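You operate a simulated robot arm through the tools that you are given. There is no shell and no other tool.

Carry out the task below with a simulated two-armed robot. There is one attempt and no reset: what you move stays moved.

JOB
On the top of the side bench, fold the blue dust cloth in half and then in half again.

Only the result counts: the job must be done as asked and must still hold three seconds after the hand-in. Knocking over, shifting, dropping, spilling or breaking anything else fails it. Flat cloth is picked up by pressing the open fingertips on it (5 to 10 N) and closing them slowly along it; thin cloth reads only 2 to 8 mm in the jaws.

ROBOT AND FRAMES
Two 7-joint arms with two-finger parallel grippers on one trunk, on a base that drives. Base frame: it is fixed to the floor where the robot stands at the start and does not move with it; the origin is under the middle of the robot, x ahead of it, y to its left, z up. Units: mm, degrees, N and s.
The left shoulder is at the start at [70, 163, 1095], the right one opposite. With the tool pointing down near the work surface each hand reaches from about 380 to 880 mm from the robot's upright axis, wherever it stands, measured 20 degrees to its own side. Places, roughly: blue dust cloth [500, 3750, 1000]; top of the side bench [400, 3800, 900]. Payload 3.43 kg a hand.
The TCP of each hand is the grasp point between the finger pads, 34 mm short of the fingertips. In the tool frame z runs along the fingers and y along their closing line. Largest opening 128 mm; finger width 24, thickness 12; the body of the gripper, 48 by 130 mm, starts 96 mm behind the TCP.
Orientation is that of the tool frame in the base frame, as a unit quaternion [x, y, z, w]. With the fingers straight down and closing along the base's y, the tool's x points along the base's -x, its y along +y and its z along -z.

CONTROLS
- The arms move only by the tool servo_tool. It takes "left_plan", "right_plan" or both (then of equal length, played together; a hand with none holds still); each is a list of rows, each a list of 3 entries, a list of its own where there are three numbers: the shift along the tool's x, y, z in m, then the turn, a rotation vector about the tool's x, y, z in degrees, then the closure, from 0 (fully open) to 1 (shut). In form: [[[dx, dy, dz], [rx, ry, rz], jaw], ...]. A call has 1 to 20 rows; each row shifts and turns the commanded pose from where the row before left it, along the tool's axes as they then stand. Each row takes 0.2 s and may step no farther than 50 mm and 8.6 degrees from the row before; otherwise, or with a gripper value out of range, the whole call is refused. Where a pose cannot be reached the arm comes as near as it can. A force on the tool above 40 N (or 10 N above the force at the start of the call, whichever is more), or a blocked arm, ends the call early, and 0.2 s more pass. The fingers move at their own pace (about 153 mm/s each) and stop on an object; they squeeze with about 32 N. The grip force told is the motor's: it shows also when the fingers shut on nothing. Time passes only in rows, and 0.2 s behind the last, so rows that do not move let the fingers close. It gives the time, the measured TCP pose, the force on the tool (base axes), the opening and the grip force at its end, in the units of the frame above (readings bear some noise), with the torque about the TCP (base axes, N m) and any sound that the robot's microphone picked up.
- Cameras (640 x 400 px; columns grow to the right, rows downward): "scene" is now at [138.9, 8.6, 1330.8]; the picture's right is [-0.02, -1.00, 0.00], its down [-0.57, 0.01, -0.82] and it looks along [0.82, -0.01, -0.57] (base axes); focal length 272 px, centre (320, 200). "left" rides on the left gripper at [76, 11, -160] in its tool frame; the picture's right is [-0.15, 0.99, 0.00], its down [-0.88, -0.13, -0.46] and it looks along [-0.45, -0.07, 0.89] (tool axes); focal length 234 px, centre (320, 200). "right" rides on the right gripper at [76, -11, -160] in its tool frame; the picture's right is [0.15, 0.99, 0.00], its down [-0.88, 0.13, -0.46] and it looks along [-0.45, 0.07, 0.89] (tool axes); focal length 234 px, centre (320, 200). There is no depth. A picture from a camera that has moved, and an enlarged one, comes with that camera's place and axes in the base frame and with its lens. The place of the scene camera against the robot may be out by one fixed shift of up to 18 mm in any direction.
- capture(camera): a new picture of that camera. It takes no simulated time.
- slide_trunk(by): slides the trunk up (or, below 0, down) by that many mm; the arms and the scene camera ride with it, the base frame stays. It gives what a move gives, with no picture.
- base_move(legs): drives the robot by 1 to 6 legs, each [ahead, left, turn to the left] in mm, mm and degrees, along the robot's own axes; the way and the turn of a leg run together, so that a leg with both is an arc; at most 1500 mm and 180 degrees a leg. The arms and the cameras ride along, it lands a little off, and it stops where it bumps. It gives what a move gives.
- pan_tilt(pan, tilt): turns the head with the scene camera to pan (to the left, within 86 degrees either way) and tilt (down, from -29 to 69), counted from straight ahead of the robot. It gives what a move gives.
- enlarge(camera, box): a new picture of the part [left, top, right, bottom] of that camera's present view, enlarged. It takes no simulated time.
- job_done(): hands the job in; it is judged then, once.

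Places have to be worked out from the pictures, the camera data and where the tool is seen. Open the grippers and draw the arms clear of the work before you hand the job in, unless the task says otherwise.

The tools are called after "Request:" by a JSON object that holds its "api" and its "payload". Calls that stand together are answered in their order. servo_tool: Moves the arms, as the interface text tells. Its arguments: {"type":"object","properties":{"left_plan":{"type":"array","items":{"type":"array"}},"right_plan":{"type":"array","items":{"type":"array"}}},"required":[]} The other tools are called the same way: slide_trunk (by) slides the trunk up or down; base_move (legs) drives the base; pan_tilt (pan, tilt) turns the head that bears the scene camera; capture (camera) takes a picture; enlarge (camera, box) takes an enlarged picture of a part of a camera's view; job_done () hands the job in.

At the start:

```text
t: 0.0
left_position: [476.4, 212.2, 1084.3]
left_tool_rot: [-0.001, 1.0, -0.001, 0.0]
left_ft_force: [0.9, 0.2, 1.4]
left_torque: [0.02, -0.03, -0.01]
left_width: 128.1
left_grip_force: 0.1
right_position: [543.7, -256.9, 1085.6]
right_tool_rot: [-0.001, 1.0, 0.0, 0.001]
right_ft_force: [0.3, 0.0, 0.1]
right_torque: [-0.03, -0.01, -0.02]
right_width: 128.2
right_grip_force: 0.0
trunk travel left (down, up): [-575.0, 365.0]
robot x, y, heading: [-0.1, -1.2, -0.2]
head pan, tilt: [-1.0, 34.4]
```

scene: 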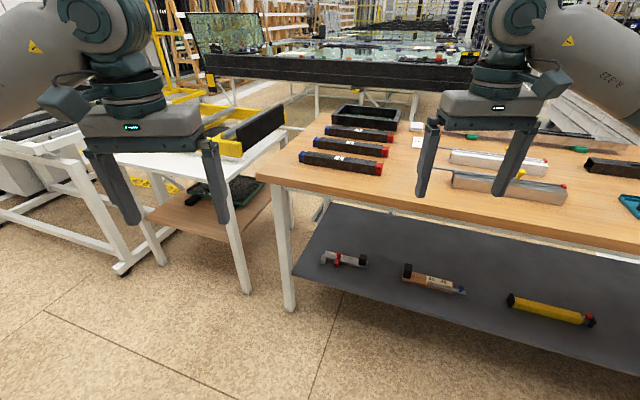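
right: 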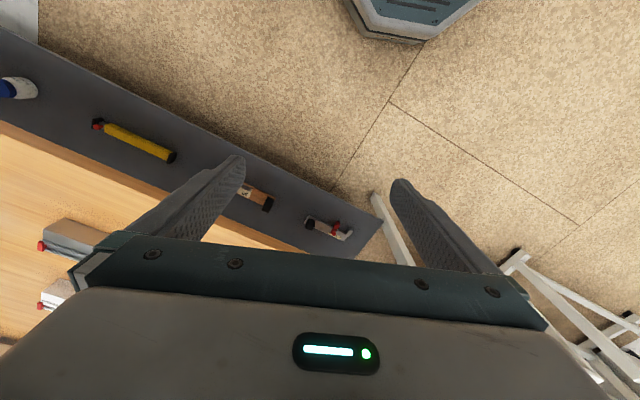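
left: 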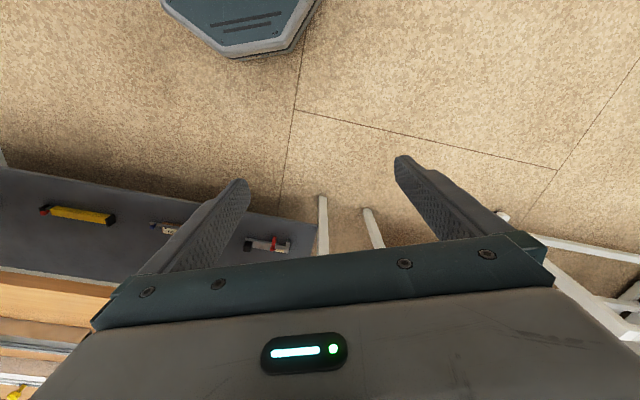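

The start pictures show a work table ahead and another bench to the left; the cloth is about 3.75 m to my left. I turn the head left to look for the side bench and the way to it.

Request:
{"api": "pan_tilt", "payload": {"pan": 80, "tilt": 20}}

```text
t: 1.5
left_position: [477.0, 211.6, 1084.5]
left_tool_rot: [-0.001, 1.0, 0.001, 0.0]
left_ft_force: [1.1, -0.2, 0.1]
left_torque: [0.01, -0.01, -0.02]
left_width: 128.0
left_grip_force: 0.1
right_position: [543.6, -256.7, 1084.5]
right_tool_rot: [0.0, 1.0, 0.0, 0.0]
right_ft_force: [0.6, -0.3, 0.0]
right_torque: [0.02, 0.01, 0.04]
right_width: 127.8
right_grip_force: 0.0
trunk travel left (down, up): [-575.0, 365.0]
robot x, y, heading: [-1.2, 2.2, -0.1]
head pan, tilt: [80.0, 20.0]
```

The head is turned; I take a picture towards the left.

Request:
{"api": "capture", "payload": {"camera": "scene"}}

```text
taken
camera scene: at [66.8, 101.9, 1353.8], right [0.98, -0.17, 0.0], down [-0.06, -0.34, -0.94], along [0.16, 0.93, -0.34], focal length 272 px, centre (320, 200)
```

scene: 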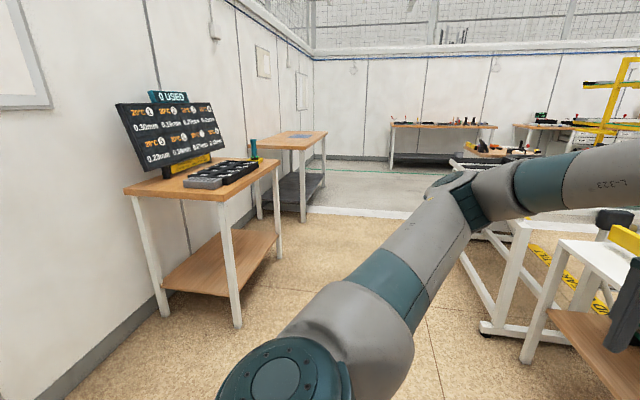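

The bench with a bluish patch at about (300,135) matches the named place [400, 3800, 900]. I enlarge that part.

Request:
{"api": "enlarge", "payload": {"camera": "scene", "box": [220, 100, 380, 200]}}

Request:
{"api": "enlarge", "payload": {"camera": "scene", "box": [100, 80, 580, 380]}}

```text
4.00 times, centred on (300, 150) of scene
camera zoom: at [66.8, 101.9, 1353.8], right [0.98, -0.17, 0.0], down [-0.06, -0.34, -0.94], along [0.16, 0.93, -0.34], focal length 1089 px, centre (400, 400)
```

zoom: 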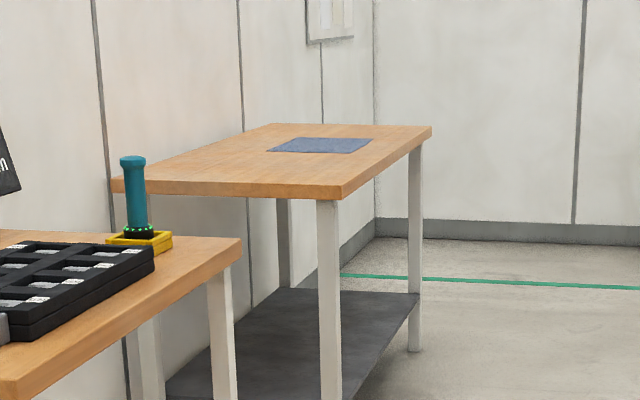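

```text
1.33 times, centred on (340, 230) of scene
camera zoom: at [66.8, 101.9, 1353.8], right [0.98, -0.17, 0.0], down [-0.06, -0.34, -0.94], along [0.16, 0.93, -0.34], focal length 363 px, centre (293, 160)
```

zoom: 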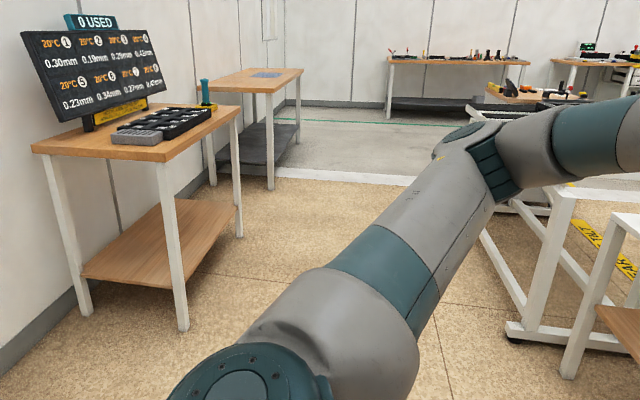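

The side bench seems about 0.6 by 1.6 m and turned some 19 degrees from my axes, with the cloth lying alone and nearly flat on it; the bench's open long side faces me down a free corridor. I turn left about 71 degrees on the spot to face along the corridor, and set the head ahead.

Request:
{"api": "base_move", "payload": {"legs": [[0, 0, 71]]}}

Request:
{"api": "pan_tilt", "payload": {"pan": 0, "tilt": 22}}

Request:
{"api": "capture", "payload": {"camera": "scene"}}

```text
t: 5.0
left_position: [-36.0, 520.8, 1084.2]
left_tool_rot: [-0.573, 0.82, 0.0, 0.0]
left_ft_force: [0.2, -0.4, 0.2]
left_torque: [-0.03, -0.02, -0.02]
left_width: 127.9
left_grip_force: 0.0
right_position: [428.5, 422.0, 1085.9]
right_tool_rot: [-0.572, 0.82, 0.0, 0.0]
right_ft_force: [0.0, -0.1, -1.0]
right_torque: [0.01, 0.01, 0.0]
right_width: 127.9
right_grip_force: 0.0
trunk travel left (down, up): [-575.0, 365.0]
robot x, y, heading: [0.2, -3.3, 69.8]
head pan, tilt: [80.0, 20.0]
```

```text
t: 6.5
left_position: [-34.0, 520.3, 1084.2]
left_tool_rot: [-0.573, 0.82, 0.0, 0.0]
left_ft_force: [-1.1, 0.0, -0.5]
left_torque: [-0.03, -0.02, 0.0]
left_width: 128.0
left_grip_force: 0.1
right_position: [428.7, 421.8, 1084.4]
right_tool_rot: [-0.572, 0.821, 0.0, 0.0]
right_ft_force: [0.0, -0.2, 1.3]
right_torque: [0.02, 0.05, -0.02]
right_width: 128.1
right_grip_force: 0.1
trunk travel left (down, up): [-575.0, 365.0]
robot x, y, heading: [1.4, 1.3, 70.1]
head pan, tilt: [0.0, 22.0]
```

```text
taken
camera scene: at [49.6, 144.6, 1350.6], right [0.94, -0.34, 0.0], down [-0.13, -0.35, -0.93], along [0.32, 0.87, -0.37], focal length 272 px, centre (320, 200)
```

scene: 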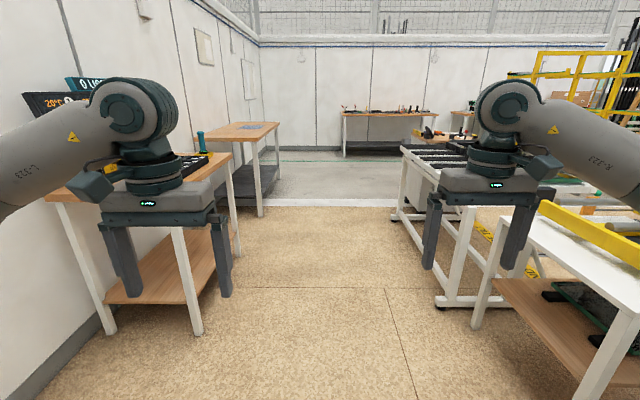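

The corridor ahead is clear: gauge table on the left (legs at about [-227, 1565]), white frame on the right (foot at about [1352, 1266]). I drive ahead 2.5 m, drifting slightly right to stay in the middle.

Request:
{"api": "base_move", "payload": {"legs": [[1300, -80, 0], [1200, 0, 0]]}}

Request:
{"api": "pan_tilt", "payload": {"pan": 25, "tilt": 30}}

Request:
{"api": "capture", "payload": {"camera": "scene"}}

```text
t: 18.8
left_position: [947.9, 2844.5, 1084.0]
left_tool_rot: [-0.563, 0.826, 0.0, 0.0]
left_ft_force: [-0.5, -0.4, -0.5]
left_torque: [0.0, 0.02, -0.01]
left_width: 127.8
left_grip_force: 0.1
right_position: [1409.4, 2734.3, 1084.5]
right_tool_rot: [-0.562, 0.827, 0.0, 0.0]
right_ft_force: [-0.2, -0.1, -0.4]
right_torque: [0.0, 0.0, -0.01]
right_width: 128.1
right_grip_force: 0.0
trunk travel left (down, up): [-575.0, 365.0]
robot x, y, heading: [970.1, 2320.2, 68.4]
head pan, tilt: [0.0, 22.0]
```

```text
t: 19.7
left_position: [948.5, 2842.5, 1083.7]
left_tool_rot: [-0.564, 0.826, 0.0, 0.0]
left_ft_force: [-0.3, 0.0, 1.1]
left_torque: [0.01, 0.0, 0.01]
left_width: 127.9
left_grip_force: 0.0
right_position: [1408.8, 2734.9, 1085.3]
right_tool_rot: [-0.563, 0.826, 0.0, 0.0]
right_ft_force: [0.3, -0.9, -0.1]
right_torque: [-0.01, -0.01, 0.02]
right_width: 127.7
right_grip_force: 0.0
trunk travel left (down, up): [-575.0, 365.0]
robot x, y, heading: [969.9, 2318.4, 68.5]
head pan, tilt: [25.0, 30.0]
```

```text
taken
camera scene: at [984.2, 2470.0, 1337.8], right [1.0, 0.06, 0.0], down [0.03, -0.5, -0.87], along [-0.05, 0.86, -0.5], focal length 272 px, centre (320, 200)
```

scene: 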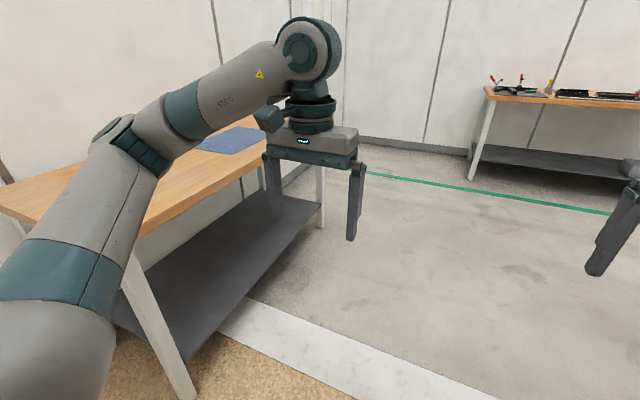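

I am at about [970, 2318] heading 68; the cloth reads near [435, 3820] on a bench top of about 900 mm height, with free floor on its right side. I drive ahead 1.2 m and turn left to face the bench's long side.

Request:
{"api": "base_move", "payload": {"legs": [[1200, 0, 0], [0, 0, 90]]}}

Request:
{"api": "pan_tilt", "payload": {"pan": 0, "tilt": 40}}

Request:
{"api": "capture", "payload": {"camera": "scene"}}

```text
t: 29.5
left_position: [861.9, 3384.6, 1085.5]
left_tool_rot: [0.986, -0.169, 0.0, -0.001]
left_ft_force: [0.4, -0.6, 0.7]
left_torque: [0.01, 0.01, -0.01]
left_width: 128.1
left_grip_force: 0.0
right_position: [956.2, 3849.8, 1084.9]
right_tool_rot: [0.986, -0.169, 0.0, 0.001]
right_ft_force: [0.1, 0.7, -0.2]
right_torque: [-0.03, -0.01, 0.0]
right_width: 127.9
right_grip_force: 0.0
trunk travel left (down, up): [-575.0, 365.0]
robot x, y, heading: [1383.0, 3423.1, 160.4]
head pan, tilt: [25.0, 30.0]
```

```text
t: 30.4
left_position: [862.4, 3385.4, 1084.4]
left_tool_rot: [0.986, -0.168, 0.0, -0.001]
left_ft_force: [-0.2, -0.3, -0.3]
left_torque: [-0.01, 0.02, 0.0]
left_width: 128.2
left_grip_force: 0.0
right_position: [955.5, 3850.0, 1085.2]
right_tool_rot: [0.986, -0.169, -0.001, 0.0]
right_ft_force: [0.0, -0.4, 0.4]
right_torque: [-0.02, 0.02, 0.01]
right_width: 127.9
right_grip_force: 0.1
trunk travel left (down, up): [-575.0, 365.0]
robot x, y, heading: [1383.1, 3428.6, 160.6]
head pan, tilt: [0.0, 40.0]
```

```text
taken
camera scene: at [1254.9, 3481.4, 1322.5], right [0.33, 0.94, 0.0], down [0.61, -0.21, -0.77], along [-0.72, 0.26, -0.64], focal length 272 px, centre (320, 200)
```

scene: 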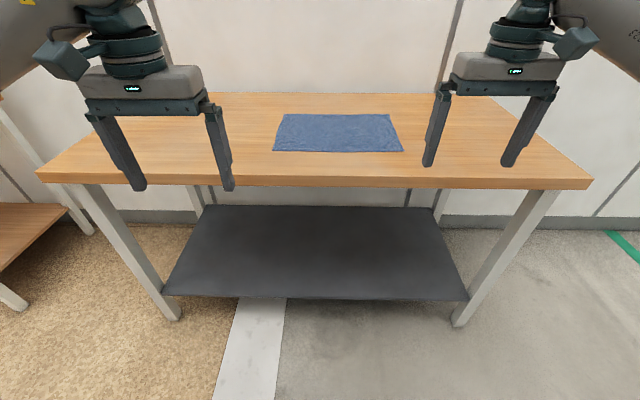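

The cloth is a flat blue rectangle of roughly 390 by 290 mm, centre about 1015 mm ahead and 67 mm right of my axis, 135 mm in from the bench front. I drive up to the bench, leaving about 390 mm from my axis to its front edge, and centre myself on the cloth.

Request:
{"api": "base_move", "payload": {"legs": [[340, -67, -1.2]]}}

Request:
{"api": "pan_tilt", "payload": {"pan": 0, "tilt": 50}}

Request:
{"api": "capture", "payload": {"camera": "scene"}}

```text
t: 32.6
left_position: [565.5, 3574.1, 1084.2]
left_tool_rot: [0.984, -0.178, -0.001, -0.001]
left_ft_force: [0.1, -0.1, -0.7]
left_torque: [-0.02, -0.01, 0.01]
left_width: 128.3
left_grip_force: 0.0
right_position: [668.0, 4037.3, 1085.0]
right_tool_rot: [0.984, -0.18, 0.0, 0.0]
right_ft_force: [-0.4, 0.1, -0.9]
right_torque: [-0.01, -0.04, -0.04]
right_width: 128.2
right_grip_force: 0.0
trunk travel left (down, up): [-575.0, 365.0]
robot x, y, heading: [1086.3, 3604.7, 159.7]
head pan, tilt: [0.0, 40.0]
```

```text
t: 33.4
left_position: [566.1, 3574.5, 1084.5]
left_tool_rot: [0.984, -0.178, 0.001, -0.001]
left_ft_force: [-0.3, -0.1, 0.5]
left_torque: [0.02, 0.0, 0.0]
left_width: 128.1
left_grip_force: 0.0
right_position: [667.1, 4036.9, 1086.0]
right_tool_rot: [0.984, -0.178, 0.001, 0.001]
right_ft_force: [-0.3, -0.1, 0.1]
right_torque: [0.04, 0.0, -0.01]
right_width: 128.0
right_grip_force: 0.0
trunk travel left (down, up): [-575.0, 365.0]
robot x, y, heading: [1082.8, 3607.5, 159.8]
head pan, tilt: [0.0, 50.0]
```

```text
taken
camera scene: at [967.5, 3660.4, 1308.3], right [0.35, 0.94, 0.0], down [0.72, -0.27, -0.64], along [-0.6, 0.23, -0.77], focal length 272 px, centre (320, 200)
```

scene: 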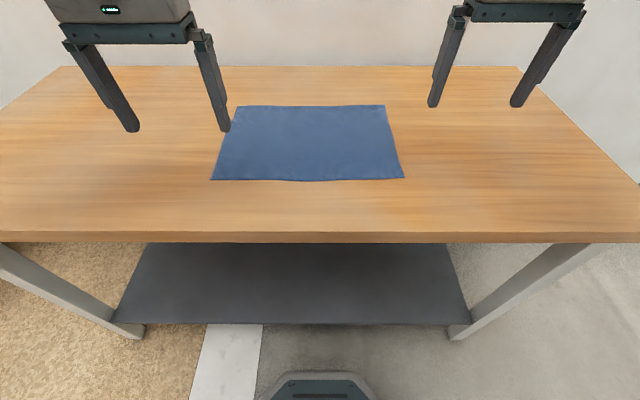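

The cloth is centred about 670 mm ahead of my axis, nearly square to me (about 400 mm across by 285 mm deep), and the bench edge is some 398 mm from my axis with my base front near 280 mm. I edge 45 mm closer so that the far edge of the cloth is well in reach.

Request:
{"api": "base_move", "payload": {"legs": [[45, 10, 0]]}}

Request:
{"api": "capture", "payload": {"camera": "scene"}}

Request:
{"api": "capture", "payload": {"camera": "left"}}

Request:
{"api": "capture", "payload": {"camera": "right"}}

```text
t: 34.2
left_position: [521.8, 3581.3, 1084.8]
left_tool_rot: [0.984, -0.178, 0.0, 0.001]
left_ft_force: [0.1, -0.1, 0.6]
left_torque: [0.0, -0.02, 0.01]
left_width: 128.1
left_grip_force: 0.0
right_position: [624.1, 4043.8, 1086.7]
right_tool_rot: [0.984, -0.18, -0.001, 0.0]
right_ft_force: [0.7, -0.9, -0.2]
right_torque: [-0.05, -0.02, 0.0]
right_width: 128.1
right_grip_force: 0.0
trunk travel left (down, up): [-575.0, 365.0]
robot x, y, heading: [1044.8, 3611.4, 159.4]
head pan, tilt: [0.0, 50.0]
```

```text
taken
camera scene: at [923.6, 3666.6, 1308.4], right [0.35, 0.94, 0.0], down [0.72, -0.27, -0.64], along [-0.6, 0.23, -0.77], focal length 272 px, centre (320, 200)
```

scene: 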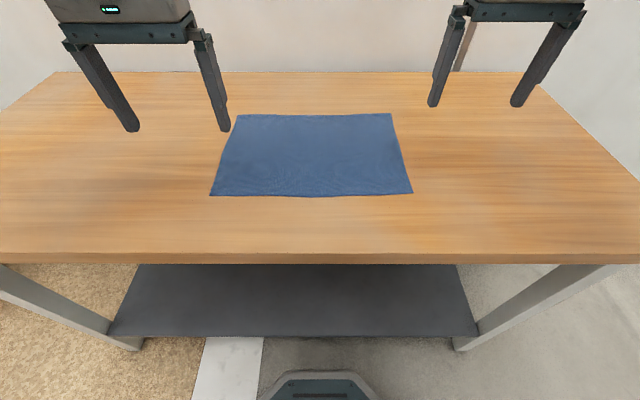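

```text
taken
camera left: at [589.6, 3542.8, 1244.9], right [-0.48, -0.87, 0.0], down [-0.78, 0.43, 0.46], along [-0.4, 0.22, -0.89], focal length 234 px, centre (320, 200)
```

left: 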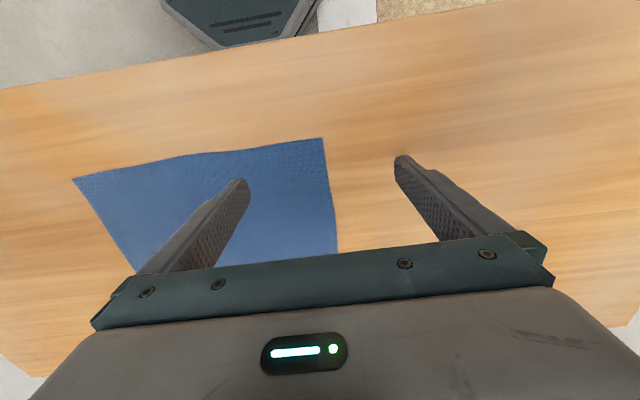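

```text
taken
camera right: at [698.7, 4027.7, 1244.2], right [-0.21, -0.98, 0.0], down [-0.87, 0.19, 0.46], along [-0.45, 0.1, -0.89], focal length 234 px, centre (320, 200)
```

right: 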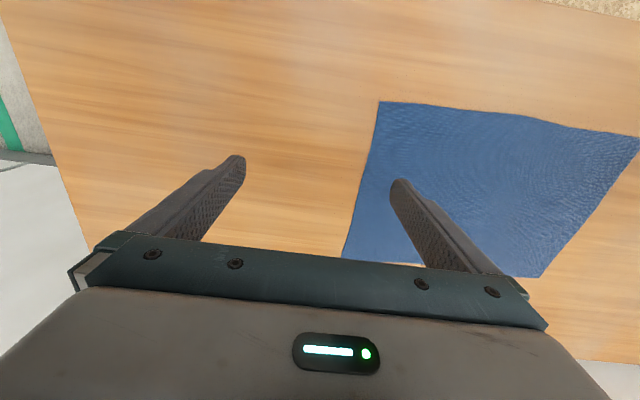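

The gripper cameras put the cloth's near corners at about [522, 3578] and [657, 3955] and its far right corner at [397, 4051], i.e. a 400 by 280 mm cloth on a top at z about 900, and the left hand already hangs over the near left corner. I turn both hands 90 degrees outward about the vertical so the jaws close along the fold direction, with the jaws partly closed to about 36 mm.

Request:
{"api": "servo_tool", "payload": {"left_plan": [[[0, 0, 0], [0, 0, 8.2], 0.72], [[0, 0, 0], [0, 0, 8.2], 0.72], [[0, 0, 0], [0, 0, 8.2], 0.72], [[0, 0, 0], [0, 0, 8.2], 0.72], [[0, 0, 0], [0, 0, 8.2], 0.72], [[0, 0, 0], [0, 0, 8.2], 0.72], [[0, 0, 0], [0, 0, 8.2], 0.72], [[0, 0, 0], [0, 0, 8.2], 0.72], [[0, 0, 0], [0, 0, 8.2], 0.72], [[0, 0, 0], [0, 0, 8.2], 0.72], [[0, 0, 0], [0, 0, 8.0], 0.72], [[0, 0, 0], [0, 0, 0], 0.72]], "right_plan": [[[0, 0, 0], [0, 0, -8.2], 0.72], [[0, 0, 0], [0, 0, -8.2], 0.72], [[0, 0, 0], [0, 0, -8.2], 0.72], [[0, 0, 0], [0, 0, -8.2], 0.72], [[0, 0, 0], [0, 0, -8.2], 0.72], [[0, 0, 0], [0, 0, -8.2], 0.72], [[0, 0, 0], [0, 0, -8.2], 0.72], [[0, 0, 0], [0, 0, -8.2], 0.72], [[0, 0, 0], [0, 0, -8.2], 0.72], [[0, 0, 0], [0, 0, -8.2], 0.72], [[0, 0, 0], [0, 0, -8.0], 0.72], [[0, 0, 0], [0, 0, 0], 0.72]]}}

Request:
{"api": "capture", "payload": {"camera": "scene"}}

Request:
{"api": "capture", "payload": {"camera": "left"}}

Request:
{"api": "capture", "payload": {"camera": "right"}}

```text
t: 36.9
left_position: [590.1, 3599.2, 1073.5]
left_tool_rot: [-0.569, 0.822, 0.0, 0.0]
left_ft_force: [0.2, 0.1, 0.5]
left_torque: [0.01, 0.0, 0.01]
left_width: 35.9
left_grip_force: 0.1
left hand out of reach, approached as far as the arm can: row 10, 11
right_position: [706.0, 3915.1, 1063.0]
right_tool_rot: [0.822, 0.569, 0.0, 0.0]
right_ft_force: [-0.3, -0.2, 0.0]
right_torque: [0.02, -0.02, 0.01]
right_width: 36.1
right_grip_force: 0.1
right hand out of reach, approached as far as the arm can: row 8, 9, 10, 11
trunk travel left (down, up): [-575.0, 365.0]
robot x, y, heading: [1044.5, 3611.3, 159.5]
head pan, tilt: [0.0, 50.0]
```

```text
taken
camera scene: at [923.3, 3666.7, 1308.2], right [0.35, 0.94, 0.0], down [0.72, -0.27, -0.64], along [-0.6, 0.23, -0.77], focal length 272 px, centre (320, 200)
```

scene: 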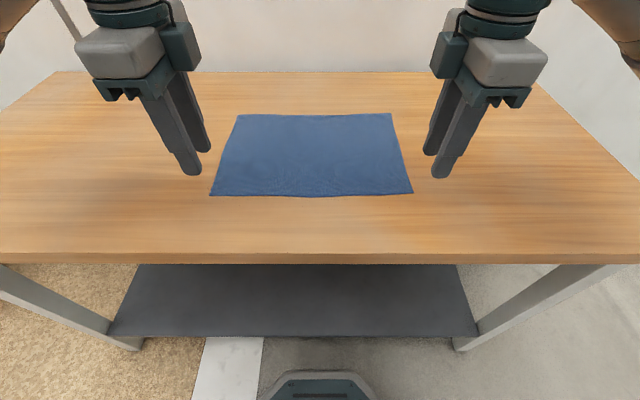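

```text
taken
camera left: at [554.4, 3530.7, 1233.7], right [-0.88, 0.48, 0.0], down [0.43, 0.78, 0.46], along [0.22, 0.4, -0.89], focal length 234 px, centre (320, 200)
```

left: 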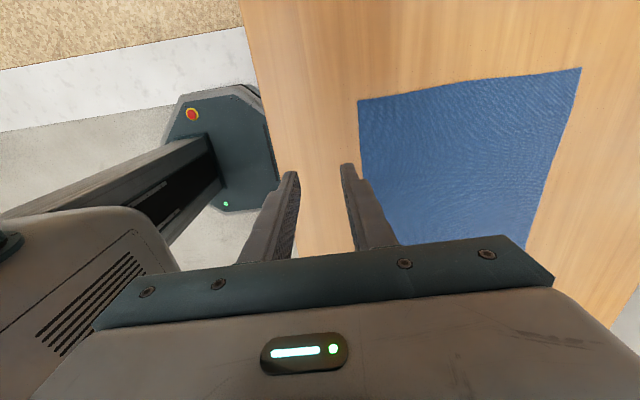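

```text
taken
camera right: at [721.1, 3990.8, 1222.1], right [0.98, -0.21, 0.0], down [-0.19, -0.87, 0.46], along [-0.1, -0.45, -0.89], focal length 234 px, centre (320, 200)
```

right: 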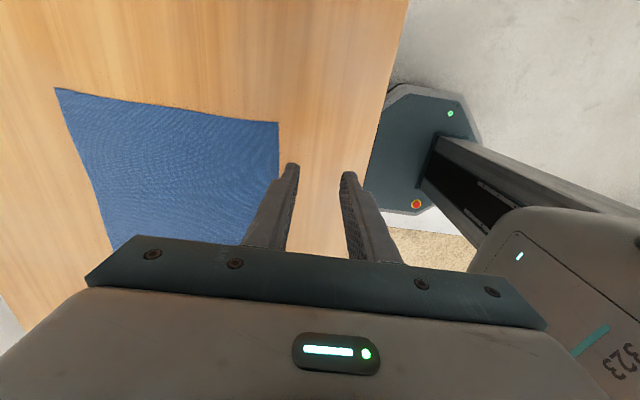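

Turned outward, both hands had to be drawn back about 60–120 mm because the wrists run out of reach that way. I turn them back to the start orientation and see where they land, then try the other sense.

Request:
{"api": "servo_tool", "payload": {"left_plan": [[[0, 0, 0], [0, 0, -8.2], 0.72], [[0, 0, 0], [0, 0, -8.2], 0.72], [[0, 0, 0], [0, 0, -8.2], 0.72], [[0, 0, 0], [0, 0, -8.2], 0.72], [[0, 0, 0], [0, 0, -8.2], 0.72], [[0, 0, 0], [0, 0, -8.2], 0.72], [[0, 0, 0], [0, 0, -8.2], 0.72], [[0, 0, 0], [0, 0, -8.2], 0.72], [[0, 0, 0], [0, 0, -8.2], 0.72], [[0, 0, 0], [0, 0, -8.2], 0.72], [[0, 0, 0], [0, 0, -8.0], 0.72], [[0, 0, 0], [0, 0, 0], 0.72]], "right_plan": [[[0, 0, 0], [0, 0, 8.2], 0.72], [[0, 0, 0], [0, 0, 8.2], 0.72], [[0, 0, 0], [0, 0, 8.2], 0.72], [[0, 0, 0], [0, 0, 8.2], 0.72], [[0, 0, 0], [0, 0, 8.2], 0.72], [[0, 0, 0], [0, 0, 8.2], 0.72], [[0, 0, 0], [0, 0, 8.2], 0.72], [[0, 0, 0], [0, 0, 8.2], 0.72], [[0, 0, 0], [0, 0, 8.2], 0.72], [[0, 0, 0], [0, 0, 8.2], 0.72], [[0, 0, 0], [0, 0, 8.0], 0.72], [[0, 0, 0], [0, 0, 0], 0.72]]}}

```text
t: 39.5
left_position: [590.6, 3598.8, 1073.5]
left_tool_rot: [0.984, -0.177, 0.0, 0.0]
left_ft_force: [0.3, 0.7, 0.1]
left_torque: [-0.02, 0.01, -0.02]
left_width: 35.9
left_grip_force: 0.1
right_position: [704.8, 3915.8, 1064.0]
right_tool_rot: [0.984, -0.18, 0.0, -0.001]
right_ft_force: [0.3, -0.6, 0.8]
right_torque: [0.01, 0.01, -0.01]
right_width: 35.9
right_grip_force: 0.1
trunk travel left (down, up): [-575.0, 365.0]
robot x, y, heading: [1044.3, 3612.9, 159.3]
head pan, tilt: [0.0, 50.0]
```

The rotation came back with the hands staying at about 421 mm ahead. I move both forward to the planned pick spots above the near corners and turn them inward (the other sense) to see if that orientation reaches.

Request:
{"api": "servo_tool", "payload": {"left_plan": [[[-0.03, 0.007, 0], [0, 0, 0], 0.72], [[-0.03, 0.007, 0], [0, 0, 0], 0.72], [[-0.025, 0.006, 0], [0, 0, 0], 0.72], [[0, 0, 0], [0, 0, -8.2], 0.72], [[0, 0, 0], [0, 0, -8.2], 0.72], [[0, 0, 0], [0, 0, -8.2], 0.72], [[0, 0, 0], [0, 0, -8.2], 0.72], [[0, 0, 0], [0, 0, -8.2], 0.72], [[0, 0, 0], [0, 0, -8.2], 0.72], [[0, 0, 0], [0, 0, -8.2], 0.72], [[0, 0, 0], [0, 0, -8.2], 0.72], [[0, 0, 0], [0, 0, -8.2], 0.72], [[0, 0, 0], [0, 0, -8.2], 0.72], [[0, 0, 0], [0, 0, -8.0], 0.72]], "right_plan": [[[-0.03, 0.002, 0], [0, 0, 0], 0.72], [[-0.03, 0.002, 0], [0, 0, 0], 0.72], [[-0.028, 0.002, 0], [0, 0, 0], 0.72], [[0, 0, 0], [0, 0, 8.2], 0.72], [[0, 0, 0], [0, 0, 8.2], 0.72], [[0, 0, 0], [0, 0, 8.2], 0.72], [[0, 0, 0], [0, 0, 8.2], 0.72], [[0, 0, 0], [0, 0, 8.2], 0.72], [[0, 0, 0], [0, 0, 8.2], 0.72], [[0, 0, 0], [0, 0, 8.2], 0.72], [[0, 0, 0], [0, 0, 8.2], 0.72], [[0, 0, 0], [0, 0, 8.2], 0.72], [[0, 0, 0], [0, 0, 8.2], 0.72], [[0, 0, 0], [0, 0, 8.0], 0.72]]}}

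Request:
{"api": "capture", "payload": {"camera": "scene"}}

```text
t: 42.5
left_position: [504.1, 3609.7, 1075.0]
left_tool_rot: [0.821, 0.571, 0.0, 0.001]
left_ft_force: [0.7, -0.4, -0.8]
left_torque: [0.0, 0.01, -0.02]
left_width: 35.9
left_grip_force: 0.0
right_position: [619.0, 3940.3, 1064.1]
right_tool_rot: [-0.568, 0.823, 0.001, 0.0]
right_ft_force: [0.2, -0.2, 1.0]
right_torque: [0.05, -0.02, 0.01]
right_width: 35.7
right_grip_force: 0.0
trunk travel left (down, up): [-575.0, 365.0]
robot x, y, heading: [1045.1, 3609.5, 159.6]
head pan, tilt: [0.0, 50.0]
```

```text
taken
camera scene: at [923.4, 3666.5, 1308.3], right [0.35, 0.94, 0.0], down [0.72, -0.27, -0.64], along [-0.6, 0.23, -0.77], focal length 272 px, centre (320, 200)
```

scene: 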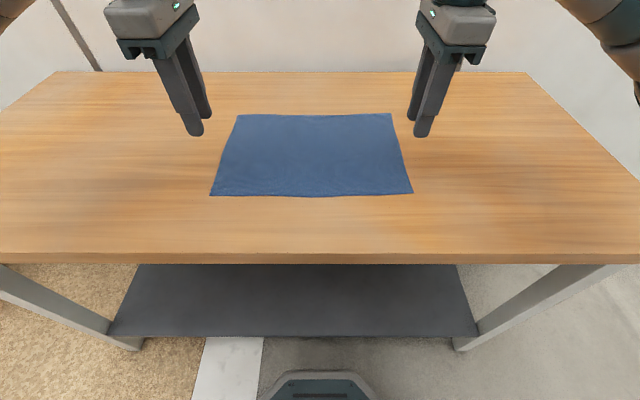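

Turned inward, both hands reach the spots without trouble. Before picking I test that this orientation also reaches the far edge low down: forward 240 mm and down 90 mm, in the air.

Request:
{"api": "servo_tool", "payload": {"left_plan": [[[0, -0.04, 0], [0, 0, 0], 0.72], [[0, -0.04, 0], [0, 0, 0], 0.72], [[0, -0.04, 0], [0, 0, 0], 0.72], [[0, -0.04, 0], [0, 0, 0], 0.72], [[0, -0.04, 0], [0, 0, 0], 0.72], [[0, -0.04, 0.03], [0, 0, 0], 0.72], [[0, 0, 0.03], [0, 0, 0], 0.72], [[0, 0, 0.03], [0, 0, 0], 0.72]], "right_plan": [[[0, 0.04, 0], [0, 0, 0], 0.72], [[0, 0.04, 0], [0, 0, 0], 0.72], [[0, 0.04, 0], [0, 0, 0], 0.72], [[0, 0.04, 0], [0, 0, 0], 0.72], [[0, 0.04, 0], [0, 0, 0], 0.72], [[0, 0.04, 0.03], [0, 0, 0], 0.72], [[0, 0, 0.03], [0, 0, 0], 0.72], [[0, 0, 0.03], [0, 0, 0], 0.72]]}}

Request:
{"api": "capture", "payload": {"camera": "scene"}}

Request:
{"api": "capture", "payload": {"camera": "left"}}

Request:
{"api": "capture", "payload": {"camera": "right"}}

```text
t: 44.2
left_position: [280.1, 3693.4, 981.1]
left_tool_rot: [0.822, 0.569, 0.001, 0.0]
left_ft_force: [-0.1, 0.1, -0.3]
left_torque: [-0.04, -0.05, -0.03]
left_width: 35.8
left_grip_force: 0.1
right_position: [394.6, 4025.4, 973.4]
right_tool_rot: [-0.57, 0.822, 0.0, 0.0]
right_ft_force: [-1.1, -0.1, 0.0]
right_torque: [-0.02, -0.05, 0.03]
right_width: 35.6
right_grip_force: 0.0
trunk travel left (down, up): [-575.0, 365.0]
robot x, y, heading: [1041.2, 3611.4, 159.3]
head pan, tilt: [0.0, 50.0]
```

```text
taken
camera scene: at [921.8, 3667.2, 1308.1], right [0.35, 0.94, 0.0], down [0.72, -0.27, -0.64], along [-0.6, 0.23, -0.77], focal length 272 px, centre (320, 200)
```

scene: 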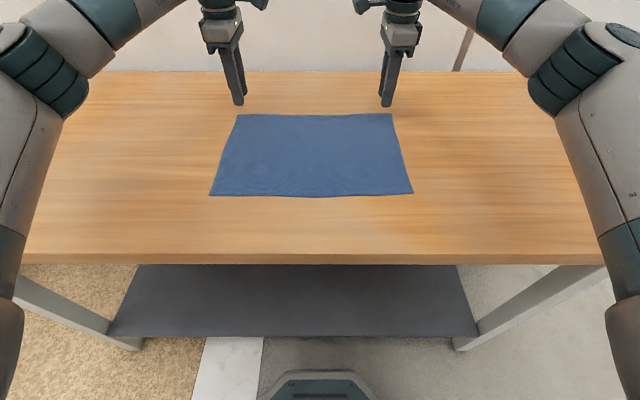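

```text
taken
camera left: at [316.4, 3760.3, 1142.3], right [0.87, -0.48, 0.0], down [-0.43, -0.78, 0.46], along [-0.22, -0.4, -0.89], focal length 234 px, centre (320, 200)
```

left: 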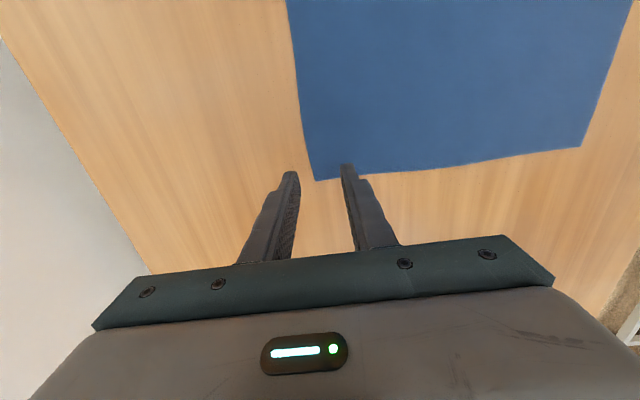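

```text
taken
camera right: at [377.8, 3950.5, 1131.5], right [-0.98, 0.21, 0.0], down [0.19, 0.87, 0.46], along [0.1, 0.45, -0.89], focal length 234 px, centre (320, 200)
```

right: 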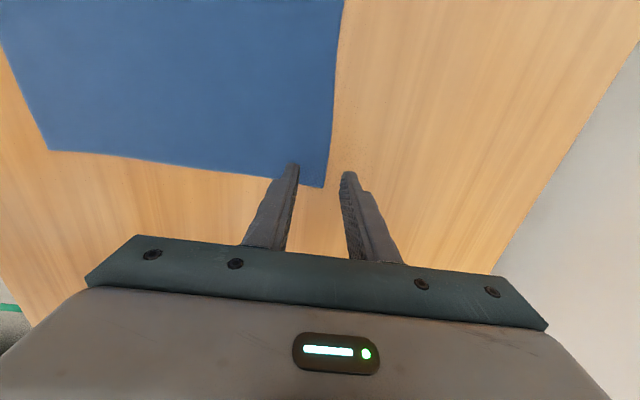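

Both hands reach the far edge freely, and the inner cameras confirm the corners: near [522, 3576] and [657, 3955], far [264, 3675] and [395, 4052]. I bring both hands back over the near edge, each about 25 mm in from its side and 28 mm in from the near edge, and lower to about 10 mm above the cloth.

Request:
{"api": "servo_tool", "payload": {"left_plan": [[[0, 0.04, 0], [0, 0, 0], 0.72], [[0, 0.04, 0], [0, 0, 0], 0.72], [[0, 0.04, 0], [0, 0, 0], 0.72], [[0, 0.04, 0], [0, 0, 0], 0.72], [[0, 0.04, 0], [0, 0, 0], 0.72], [[0, 0.04, 0], [0, 0, 0], 0.72], [[0, 0, 0.02], [0, 0, 0], 0.72], [[0, 0, 0.017], [0, 0, 0], 0.72]], "right_plan": [[[0, -0.04, 0], [0, 0, 0], 0.72], [[0, -0.04, 0], [0, 0, 0], 0.72], [[0, -0.04, 0], [0, 0, 0], 0.72], [[0, -0.04, 0], [0, 0, 0], 0.72], [[0, -0.04, 0], [0, 0, 0], 0.72], [[0, -0.042, 0], [0, 0, 0], 0.72], [[0, 0, 0.015], [0, 0, 0], 0.72], [[0, 0, 0.013], [0, 0, 0], 0.72]]}}

Request:
{"api": "capture", "payload": {"camera": "scene"}}

Request:
{"api": "capture", "payload": {"camera": "left"}}

Request:
{"api": "capture", "payload": {"camera": "right"}}

```text
t: 46.0
left_position: [503.8, 3609.3, 947.0]
left_tool_rot: [0.822, 0.569, 0.0, 0.0]
left_ft_force: [0.2, 0.4, 1.0]
left_torque: [0.0, -0.01, -0.01]
left_width: 35.8
left_grip_force: 0.1
right_position: [621.5, 3940.2, 946.4]
right_tool_rot: [-0.57, 0.822, 0.001, 0.0]
right_ft_force: [0.1, -0.1, 0.2]
right_torque: [-0.03, 0.0, -0.01]
right_width: 35.9
right_grip_force: 0.0
trunk travel left (down, up): [-575.0, 365.0]
robot x, y, heading: [1040.3, 3612.1, 159.5]
head pan, tilt: [0.0, 50.0]
```

```text
taken
camera scene: at [923.7, 3666.4, 1308.4], right [0.35, 0.94, 0.0], down [0.72, -0.27, -0.64], along [-0.6, 0.23, -0.77], focal length 272 px, centre (320, 200)
```

scene: 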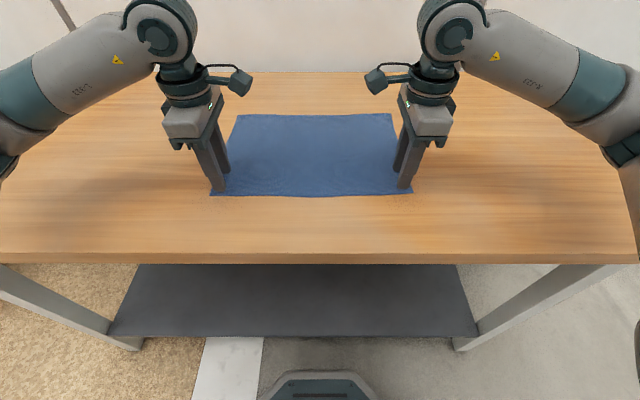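

```text
taken
camera left: at [541.8, 3676.1, 1106.8], right [0.87, -0.48, 0.0], down [-0.43, -0.78, 0.46], along [-0.22, -0.4, -0.89], focal length 234 px, centre (320, 200)
```

left: 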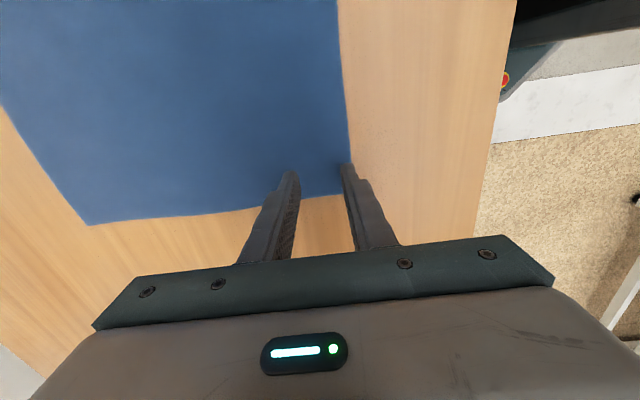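

```text
taken
camera right: at [604.9, 3865.6, 1104.3], right [-0.98, 0.21, 0.0], down [0.19, 0.87, 0.46], along [0.1, 0.45, -0.89], focal length 234 px, centre (320, 200)
```

right: 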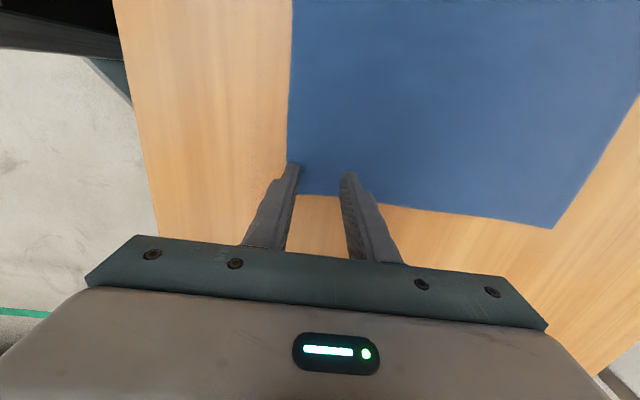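

The hands stand over the near corners with the tips about 13 mm up. I enlarge both gripper views around the fingertips to check the finger placement against the cloth edge.

Request:
{"api": "enlarge", "payload": {"camera": "left", "box": [240, 120, 400, 220]}}

Request:
{"api": "enlarge", "payload": {"camera": "right", "box": [240, 120, 400, 220]}}

Request:
{"api": "enlarge", "payload": {"camera": "scene", "box": [190, 90, 430, 240]}}

```text
4.00 times, centred on (320, 170) of left
camera zoom: at [541.8, 3676.1, 1106.8], right [0.87, -0.48, 0.0], down [-0.43, -0.78, 0.46], along [-0.22, -0.4, -0.89], focal length 937 px, centre (320, 320)
```

zoom: 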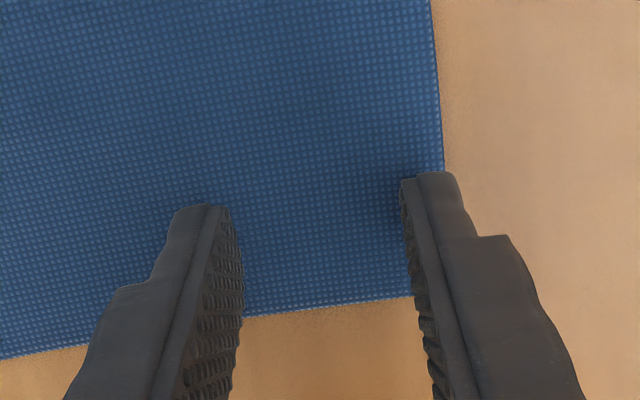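

```text
4.00 times, centred on (320, 170) of right
camera zoom: at [604.9, 3865.6, 1104.3], right [-0.98, 0.21, 0.0], down [0.19, 0.87, 0.46], along [0.1, 0.45, -0.89], focal length 937 px, centre (320, 320)
```

zoom: 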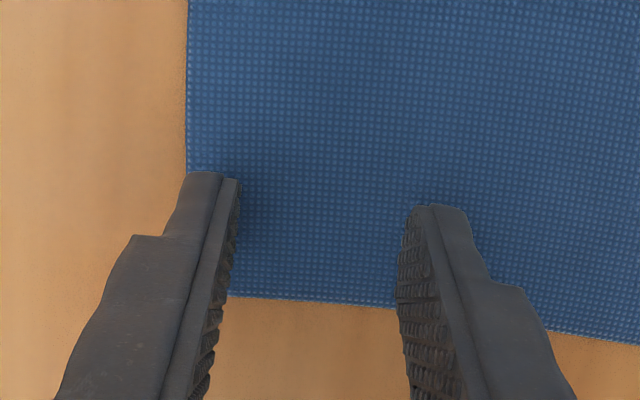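

```text
2.67 times, centred on (310, 165) of scene
camera zoom: at [923.7, 3666.4, 1308.4], right [0.35, 0.94, 0.0], down [0.72, -0.27, -0.64], along [-0.6, 0.23, -0.77], focal length 726 px, centre (347, 293)
```

zoom: 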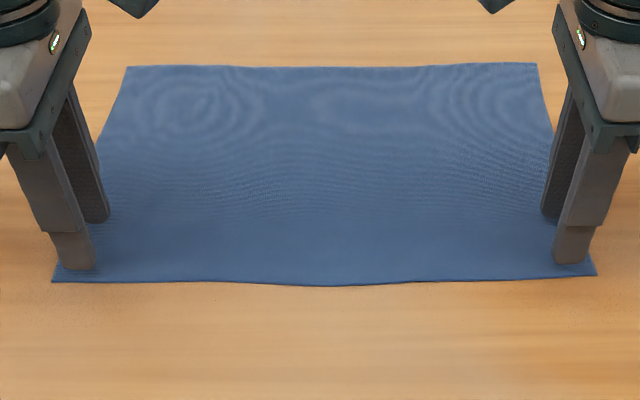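

Both near fingertips sit just inside the cloth's near edge, as wanted. I lower both hands 10 mm in small steps and read the forces.

Request:
{"api": "servo_tool", "payload": {"left_plan": [[[0, 0, 0.004], [0, 0, 0], 0.72], [[0, 0, 0.003], [0, 0, 0], 0.72], [[0, 0, 0.003], [0, 0, 0], 0.72], [[0, 0, 0], [0, 0, 0], 0.72]], "right_plan": [[[0, 0, 0.004], [0, 0, 0], 0.72], [[0, 0, 0.003], [0, 0, 0], 0.72], [[0, 0, 0.003], [0, 0, 0], 0.72], [[0, 0, 0], [0, 0, 0], 0.72]]}}

```text
t: 47.0
left_position: [503.1, 3609.0, 936.0]
left_tool_rot: [0.822, 0.57, 0.001, -0.001]
left_ft_force: [0.3, -0.2, -0.8]
left_torque: [-0.03, 0.0, 0.02]
left_width: 36.0
left_grip_force: 0.0
right_position: [622.2, 3941.1, 935.5]
right_tool_rot: [-0.57, 0.822, 0.0, 0.0]
right_ft_force: [-0.6, -0.2, 0.5]
right_torque: [-0.04, 0.03, -0.04]
right_width: 35.8
right_grip_force: 0.1
trunk travel left (down, up): [-575.0, 365.0]
robot x, y, heading: [1045.0, 3615.4, 159.5]
head pan, tilt: [0.0, 50.0]
```

Still no contact at TCP height 936. I go down 3 mm more in 1 mm steps.

Request:
{"api": "servo_tool", "payload": {"left_plan": [[[0, 0, 0.001], [0, 0, 0], 0.72], [[0, 0, 0.001], [0, 0, 0], 0.72], [[0, 0, 0.001], [0, 0, 0], 0.72], [[0, 0, 0], [0, 0, 0], 0.72]], "right_plan": [[[0, 0, 0.001], [0, 0, 0], 0.72], [[0, 0, 0.001], [0, 0, 0], 0.72], [[0, 0, 0.001], [0, 0, 0], 0.72], [[0, 0, 0], [0, 0, 0], 0.72]]}}

```text
t: 48.0
left_position: [503.5, 3608.4, 936.1]
left_tool_rot: [0.822, 0.57, -0.001, -0.002]
left_ft_force: [-1.8, -1.1, 8.9]
left_torque: [-0.1, -0.09, -0.05]
left_width: 35.3
left_grip_force: 0.0
right_position: [622.5, 3940.2, 935.7]
right_tool_rot: [-0.569, 0.822, 0.001, -0.001]
right_ft_force: [-2.4, 3.9, 21.5]
right_torque: [0.05, -0.29, 0.08]
right_width: 34.4
right_grip_force: 0.0
trunk travel left (down, up): [-575.0, 365.0]
robot x, y, heading: [1039.3, 3613.6, 159.5]
head pan, tilt: [0.0, 50.0]
```

Contact: left presses 8.9 N, right 21.5 N, so the cloth top is at about z 901. I ease the right hand up a little to bring it into 5–10 N.

Request:
{"api": "servo_tool", "payload": {"left_plan": [[[0, 0, -0.0001], [0, 0, 0], 0.72], [[0, 0, 0], [0, 0, 0], 0.72]], "right_plan": [[[0, 0, -0.0015], [0, 0, 0], 0.72], [[0, 0, 0], [0, 0, 0], 0.72]]}}

```text
t: 48.6
left_position: [504.3, 3610.3, 935.6]
left_tool_rot: [0.822, 0.57, -0.001, -0.002]
left_ft_force: [-3.9, -0.6, 19.6]
left_torque: [-0.17, -0.25, -0.03]
left_width: 34.6
left_grip_force: 0.1
right_position: [623.8, 3941.0, 935.7]
right_tool_rot: [-0.569, 0.822, 0.001, 0.0]
right_ft_force: [-2.9, 2.2, 12.9]
right_torque: [0.06, -0.08, 0.0]
right_width: 34.8
right_grip_force: 0.1
trunk travel left (down, up): [-575.0, 365.0]
robot x, y, heading: [1042.0, 3614.8, 159.5]
head pan, tilt: [0.0, 50.0]
```

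The left force is still settling upward (19.6 N), so I ease the left up 1.5 mm and the right 0.8 mm and let it settle.

Request:
{"api": "servo_tool", "payload": {"left_plan": [[[0, 0, -0.0015], [0, 0, 0], 0.72], [[0, 0, 0], [0, 0, 0], 0.72], [[0, 0, 0], [0, 0, 0], 0.72]], "right_plan": [[[0, 0, -0.0008], [0, 0, 0], 0.72], [[0, 0, 0], [0, 0, 0], 0.72], [[0, 0, 0], [0, 0, 0], 0.72]]}}

```text
t: 49.5
left_position: [505.4, 3609.3, 936.3]
left_tool_rot: [0.822, 0.57, 0.0, 0.001]
left_ft_force: [-2.1, -0.5, 10.0]
left_torque: [-0.09, -0.07, -0.01]
left_width: 34.9
left_grip_force: 0.1
right_position: [622.9, 3939.6, 935.5]
right_tool_rot: [-0.569, 0.822, 0.0, 0.0]
right_ft_force: [-0.3, 0.4, 7.3]
right_torque: [0.01, -0.08, -0.03]
right_width: 35.0
right_grip_force: 0.0
trunk travel left (down, up): [-575.0, 365.0]
robot x, y, heading: [1043.1, 3608.8, 159.7]
head pan, tilt: [0.0, 50.0]
```

Left 10 N, right 7.3 N. I ease the left a touch and then close both jaws slowly along the cloth.

Request:
{"api": "servo_tool", "payload": {"left_plan": [[[0, 0, -0.0003], [0, 0, 0], 0.735], [[0, 0, 0], [0, 0, 0], 0.75], [[0, 0, 0], [0, 0, 0], 0.765], [[0, 0, 0], [0, 0, 0], 0.78], [[0, 0, 0], [0, 0, 0], 0.795], [[0, 0, 0], [0, 0, 0], 0.81], [[0, 0, 0], [0, 0, 0], 0.825], [[0, 0, 0], [0, 0, 0], 0.84], [[0, 0, 0], [0, 0, 0], 0.855], [[0, 0, 0], [0, 0, 0], 0.87], [[0, 0, 0], [0, 0, 0], 0.885], [[0, 0, 0], [0, 0, 0], 0.9], [[0, 0, 0], [0, 0, 0], 0.915], [[0, 0, 0], [0, 0, 0], 0.93], [[0, 0, 0], [0, 0, 0], 0.945], [[0, 0, 0], [0, 0, 0], 0.96], [[0, 0, 0], [0, 0, 0], 0.98], [[0, 0, 0], [0, 0, 0], 1.0], [[0, 0, 0], [0, 0, 0], 1.0], [[0, 0, 0], [0, 0, 0], 1.0]], "right_plan": [[[0, 0, 0], [0, 0, 0], 0.735], [[0, 0, 0], [0, 0, 0], 0.75], [[0, 0, 0], [0, 0, 0], 0.765], [[0, 0, 0], [0, 0, 0], 0.78], [[0, 0, 0], [0, 0, 0], 0.795], [[0, 0, 0], [0, 0, 0], 0.81], [[0, 0, 0], [0, 0, 0], 0.825], [[0, 0, 0], [0, 0, 0], 0.84], [[0, 0, 0], [0, 0, 0], 0.855], [[0, 0, 0], [0, 0, 0], 0.87], [[0, 0, 0], [0, 0, 0], 0.885], [[0, 0, 0], [0, 0, 0], 0.9], [[0, 0, 0], [0, 0, 0], 0.915], [[0, 0, 0], [0, 0, 0], 0.93], [[0, 0, 0], [0, 0, 0], 0.945], [[0, 0, 0], [0, 0, 0], 0.96], [[0, 0, 0], [0, 0, 0], 0.98], [[0, 0, 0], [0, 0, 0], 1.0], [[0, 0, 0], [0, 0, 0], 1.0], [[0, 0, 0], [0, 0, 0], 1.0]]}}

Request:
{"api": "capture", "payload": {"camera": "scene"}}

Request:
{"api": "enlarge", "payload": {"camera": "left", "box": [240, 120, 400, 220]}}

Request:
{"api": "enlarge", "payload": {"camera": "right", "box": [240, 120, 400, 220]}}

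```text
t: 53.6
left_position: [504.7, 3610.5, 935.3]
left_tool_rot: [0.821, 0.571, -0.001, -0.001]
left_ft_force: [-0.9, 0.3, 3.2]
left_torque: [0.02, 0.02, -0.04]
left_width: 5.0
left_grip_force: 32.0
right_position: [621.6, 3940.3, 934.3]
right_tool_rot: [-0.569, 0.822, 0.001, -0.001]
right_ft_force: [0.3, -0.5, 5.0]
right_torque: [0.02, 0.0, -0.02]
right_width: 6.1
right_grip_force: 32.0
trunk travel left (down, up): [-575.0, 365.0]
robot x, y, heading: [1040.6, 3612.4, 158.9]
head pan, tilt: [0.0, 50.0]
```

```text
taken
camera scene: at [924.0, 3666.2, 1308.4], right [0.35, 0.94, 0.0], down [0.72, -0.27, -0.64], along [-0.6, 0.23, -0.77], focal length 272 px, centre (320, 200)
```

scene: 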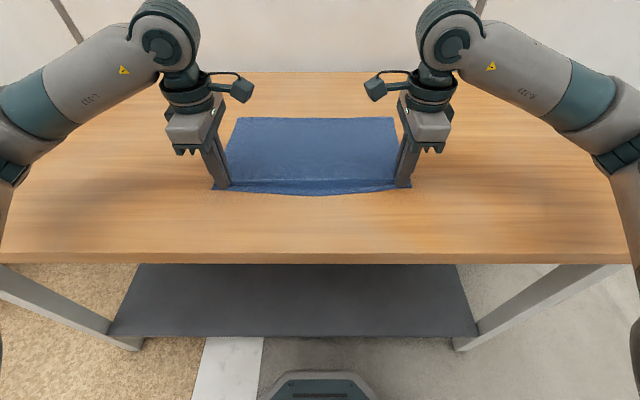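

```text
4.00 times, centred on (320, 170) of left
camera zoom: at [541.8, 3676.1, 1096.3], right [0.88, -0.48, 0.0], down [-0.43, -0.78, 0.46], along [-0.22, -0.4, -0.89], focal length 937 px, centre (320, 320)
```

zoom: 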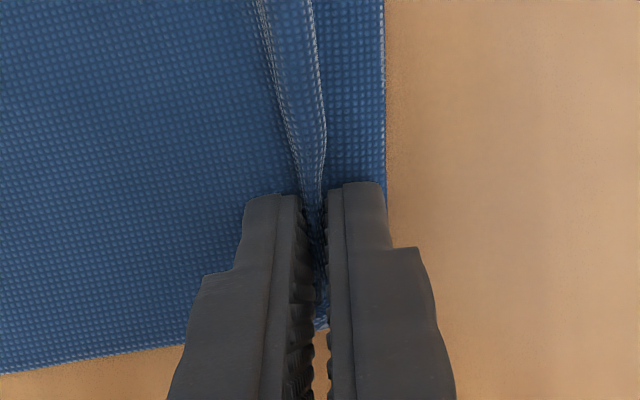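

```text
4.00 times, centred on (320, 170) of right
camera zoom: at [606.1, 3866.2, 1094.2], right [-0.98, 0.21, 0.0], down [0.19, 0.87, 0.46], along [0.1, 0.45, -0.89], focal length 937 px, centre (320, 320)
```

zoom: 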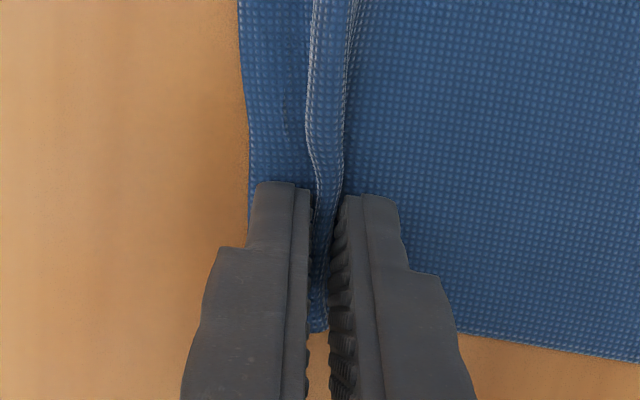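

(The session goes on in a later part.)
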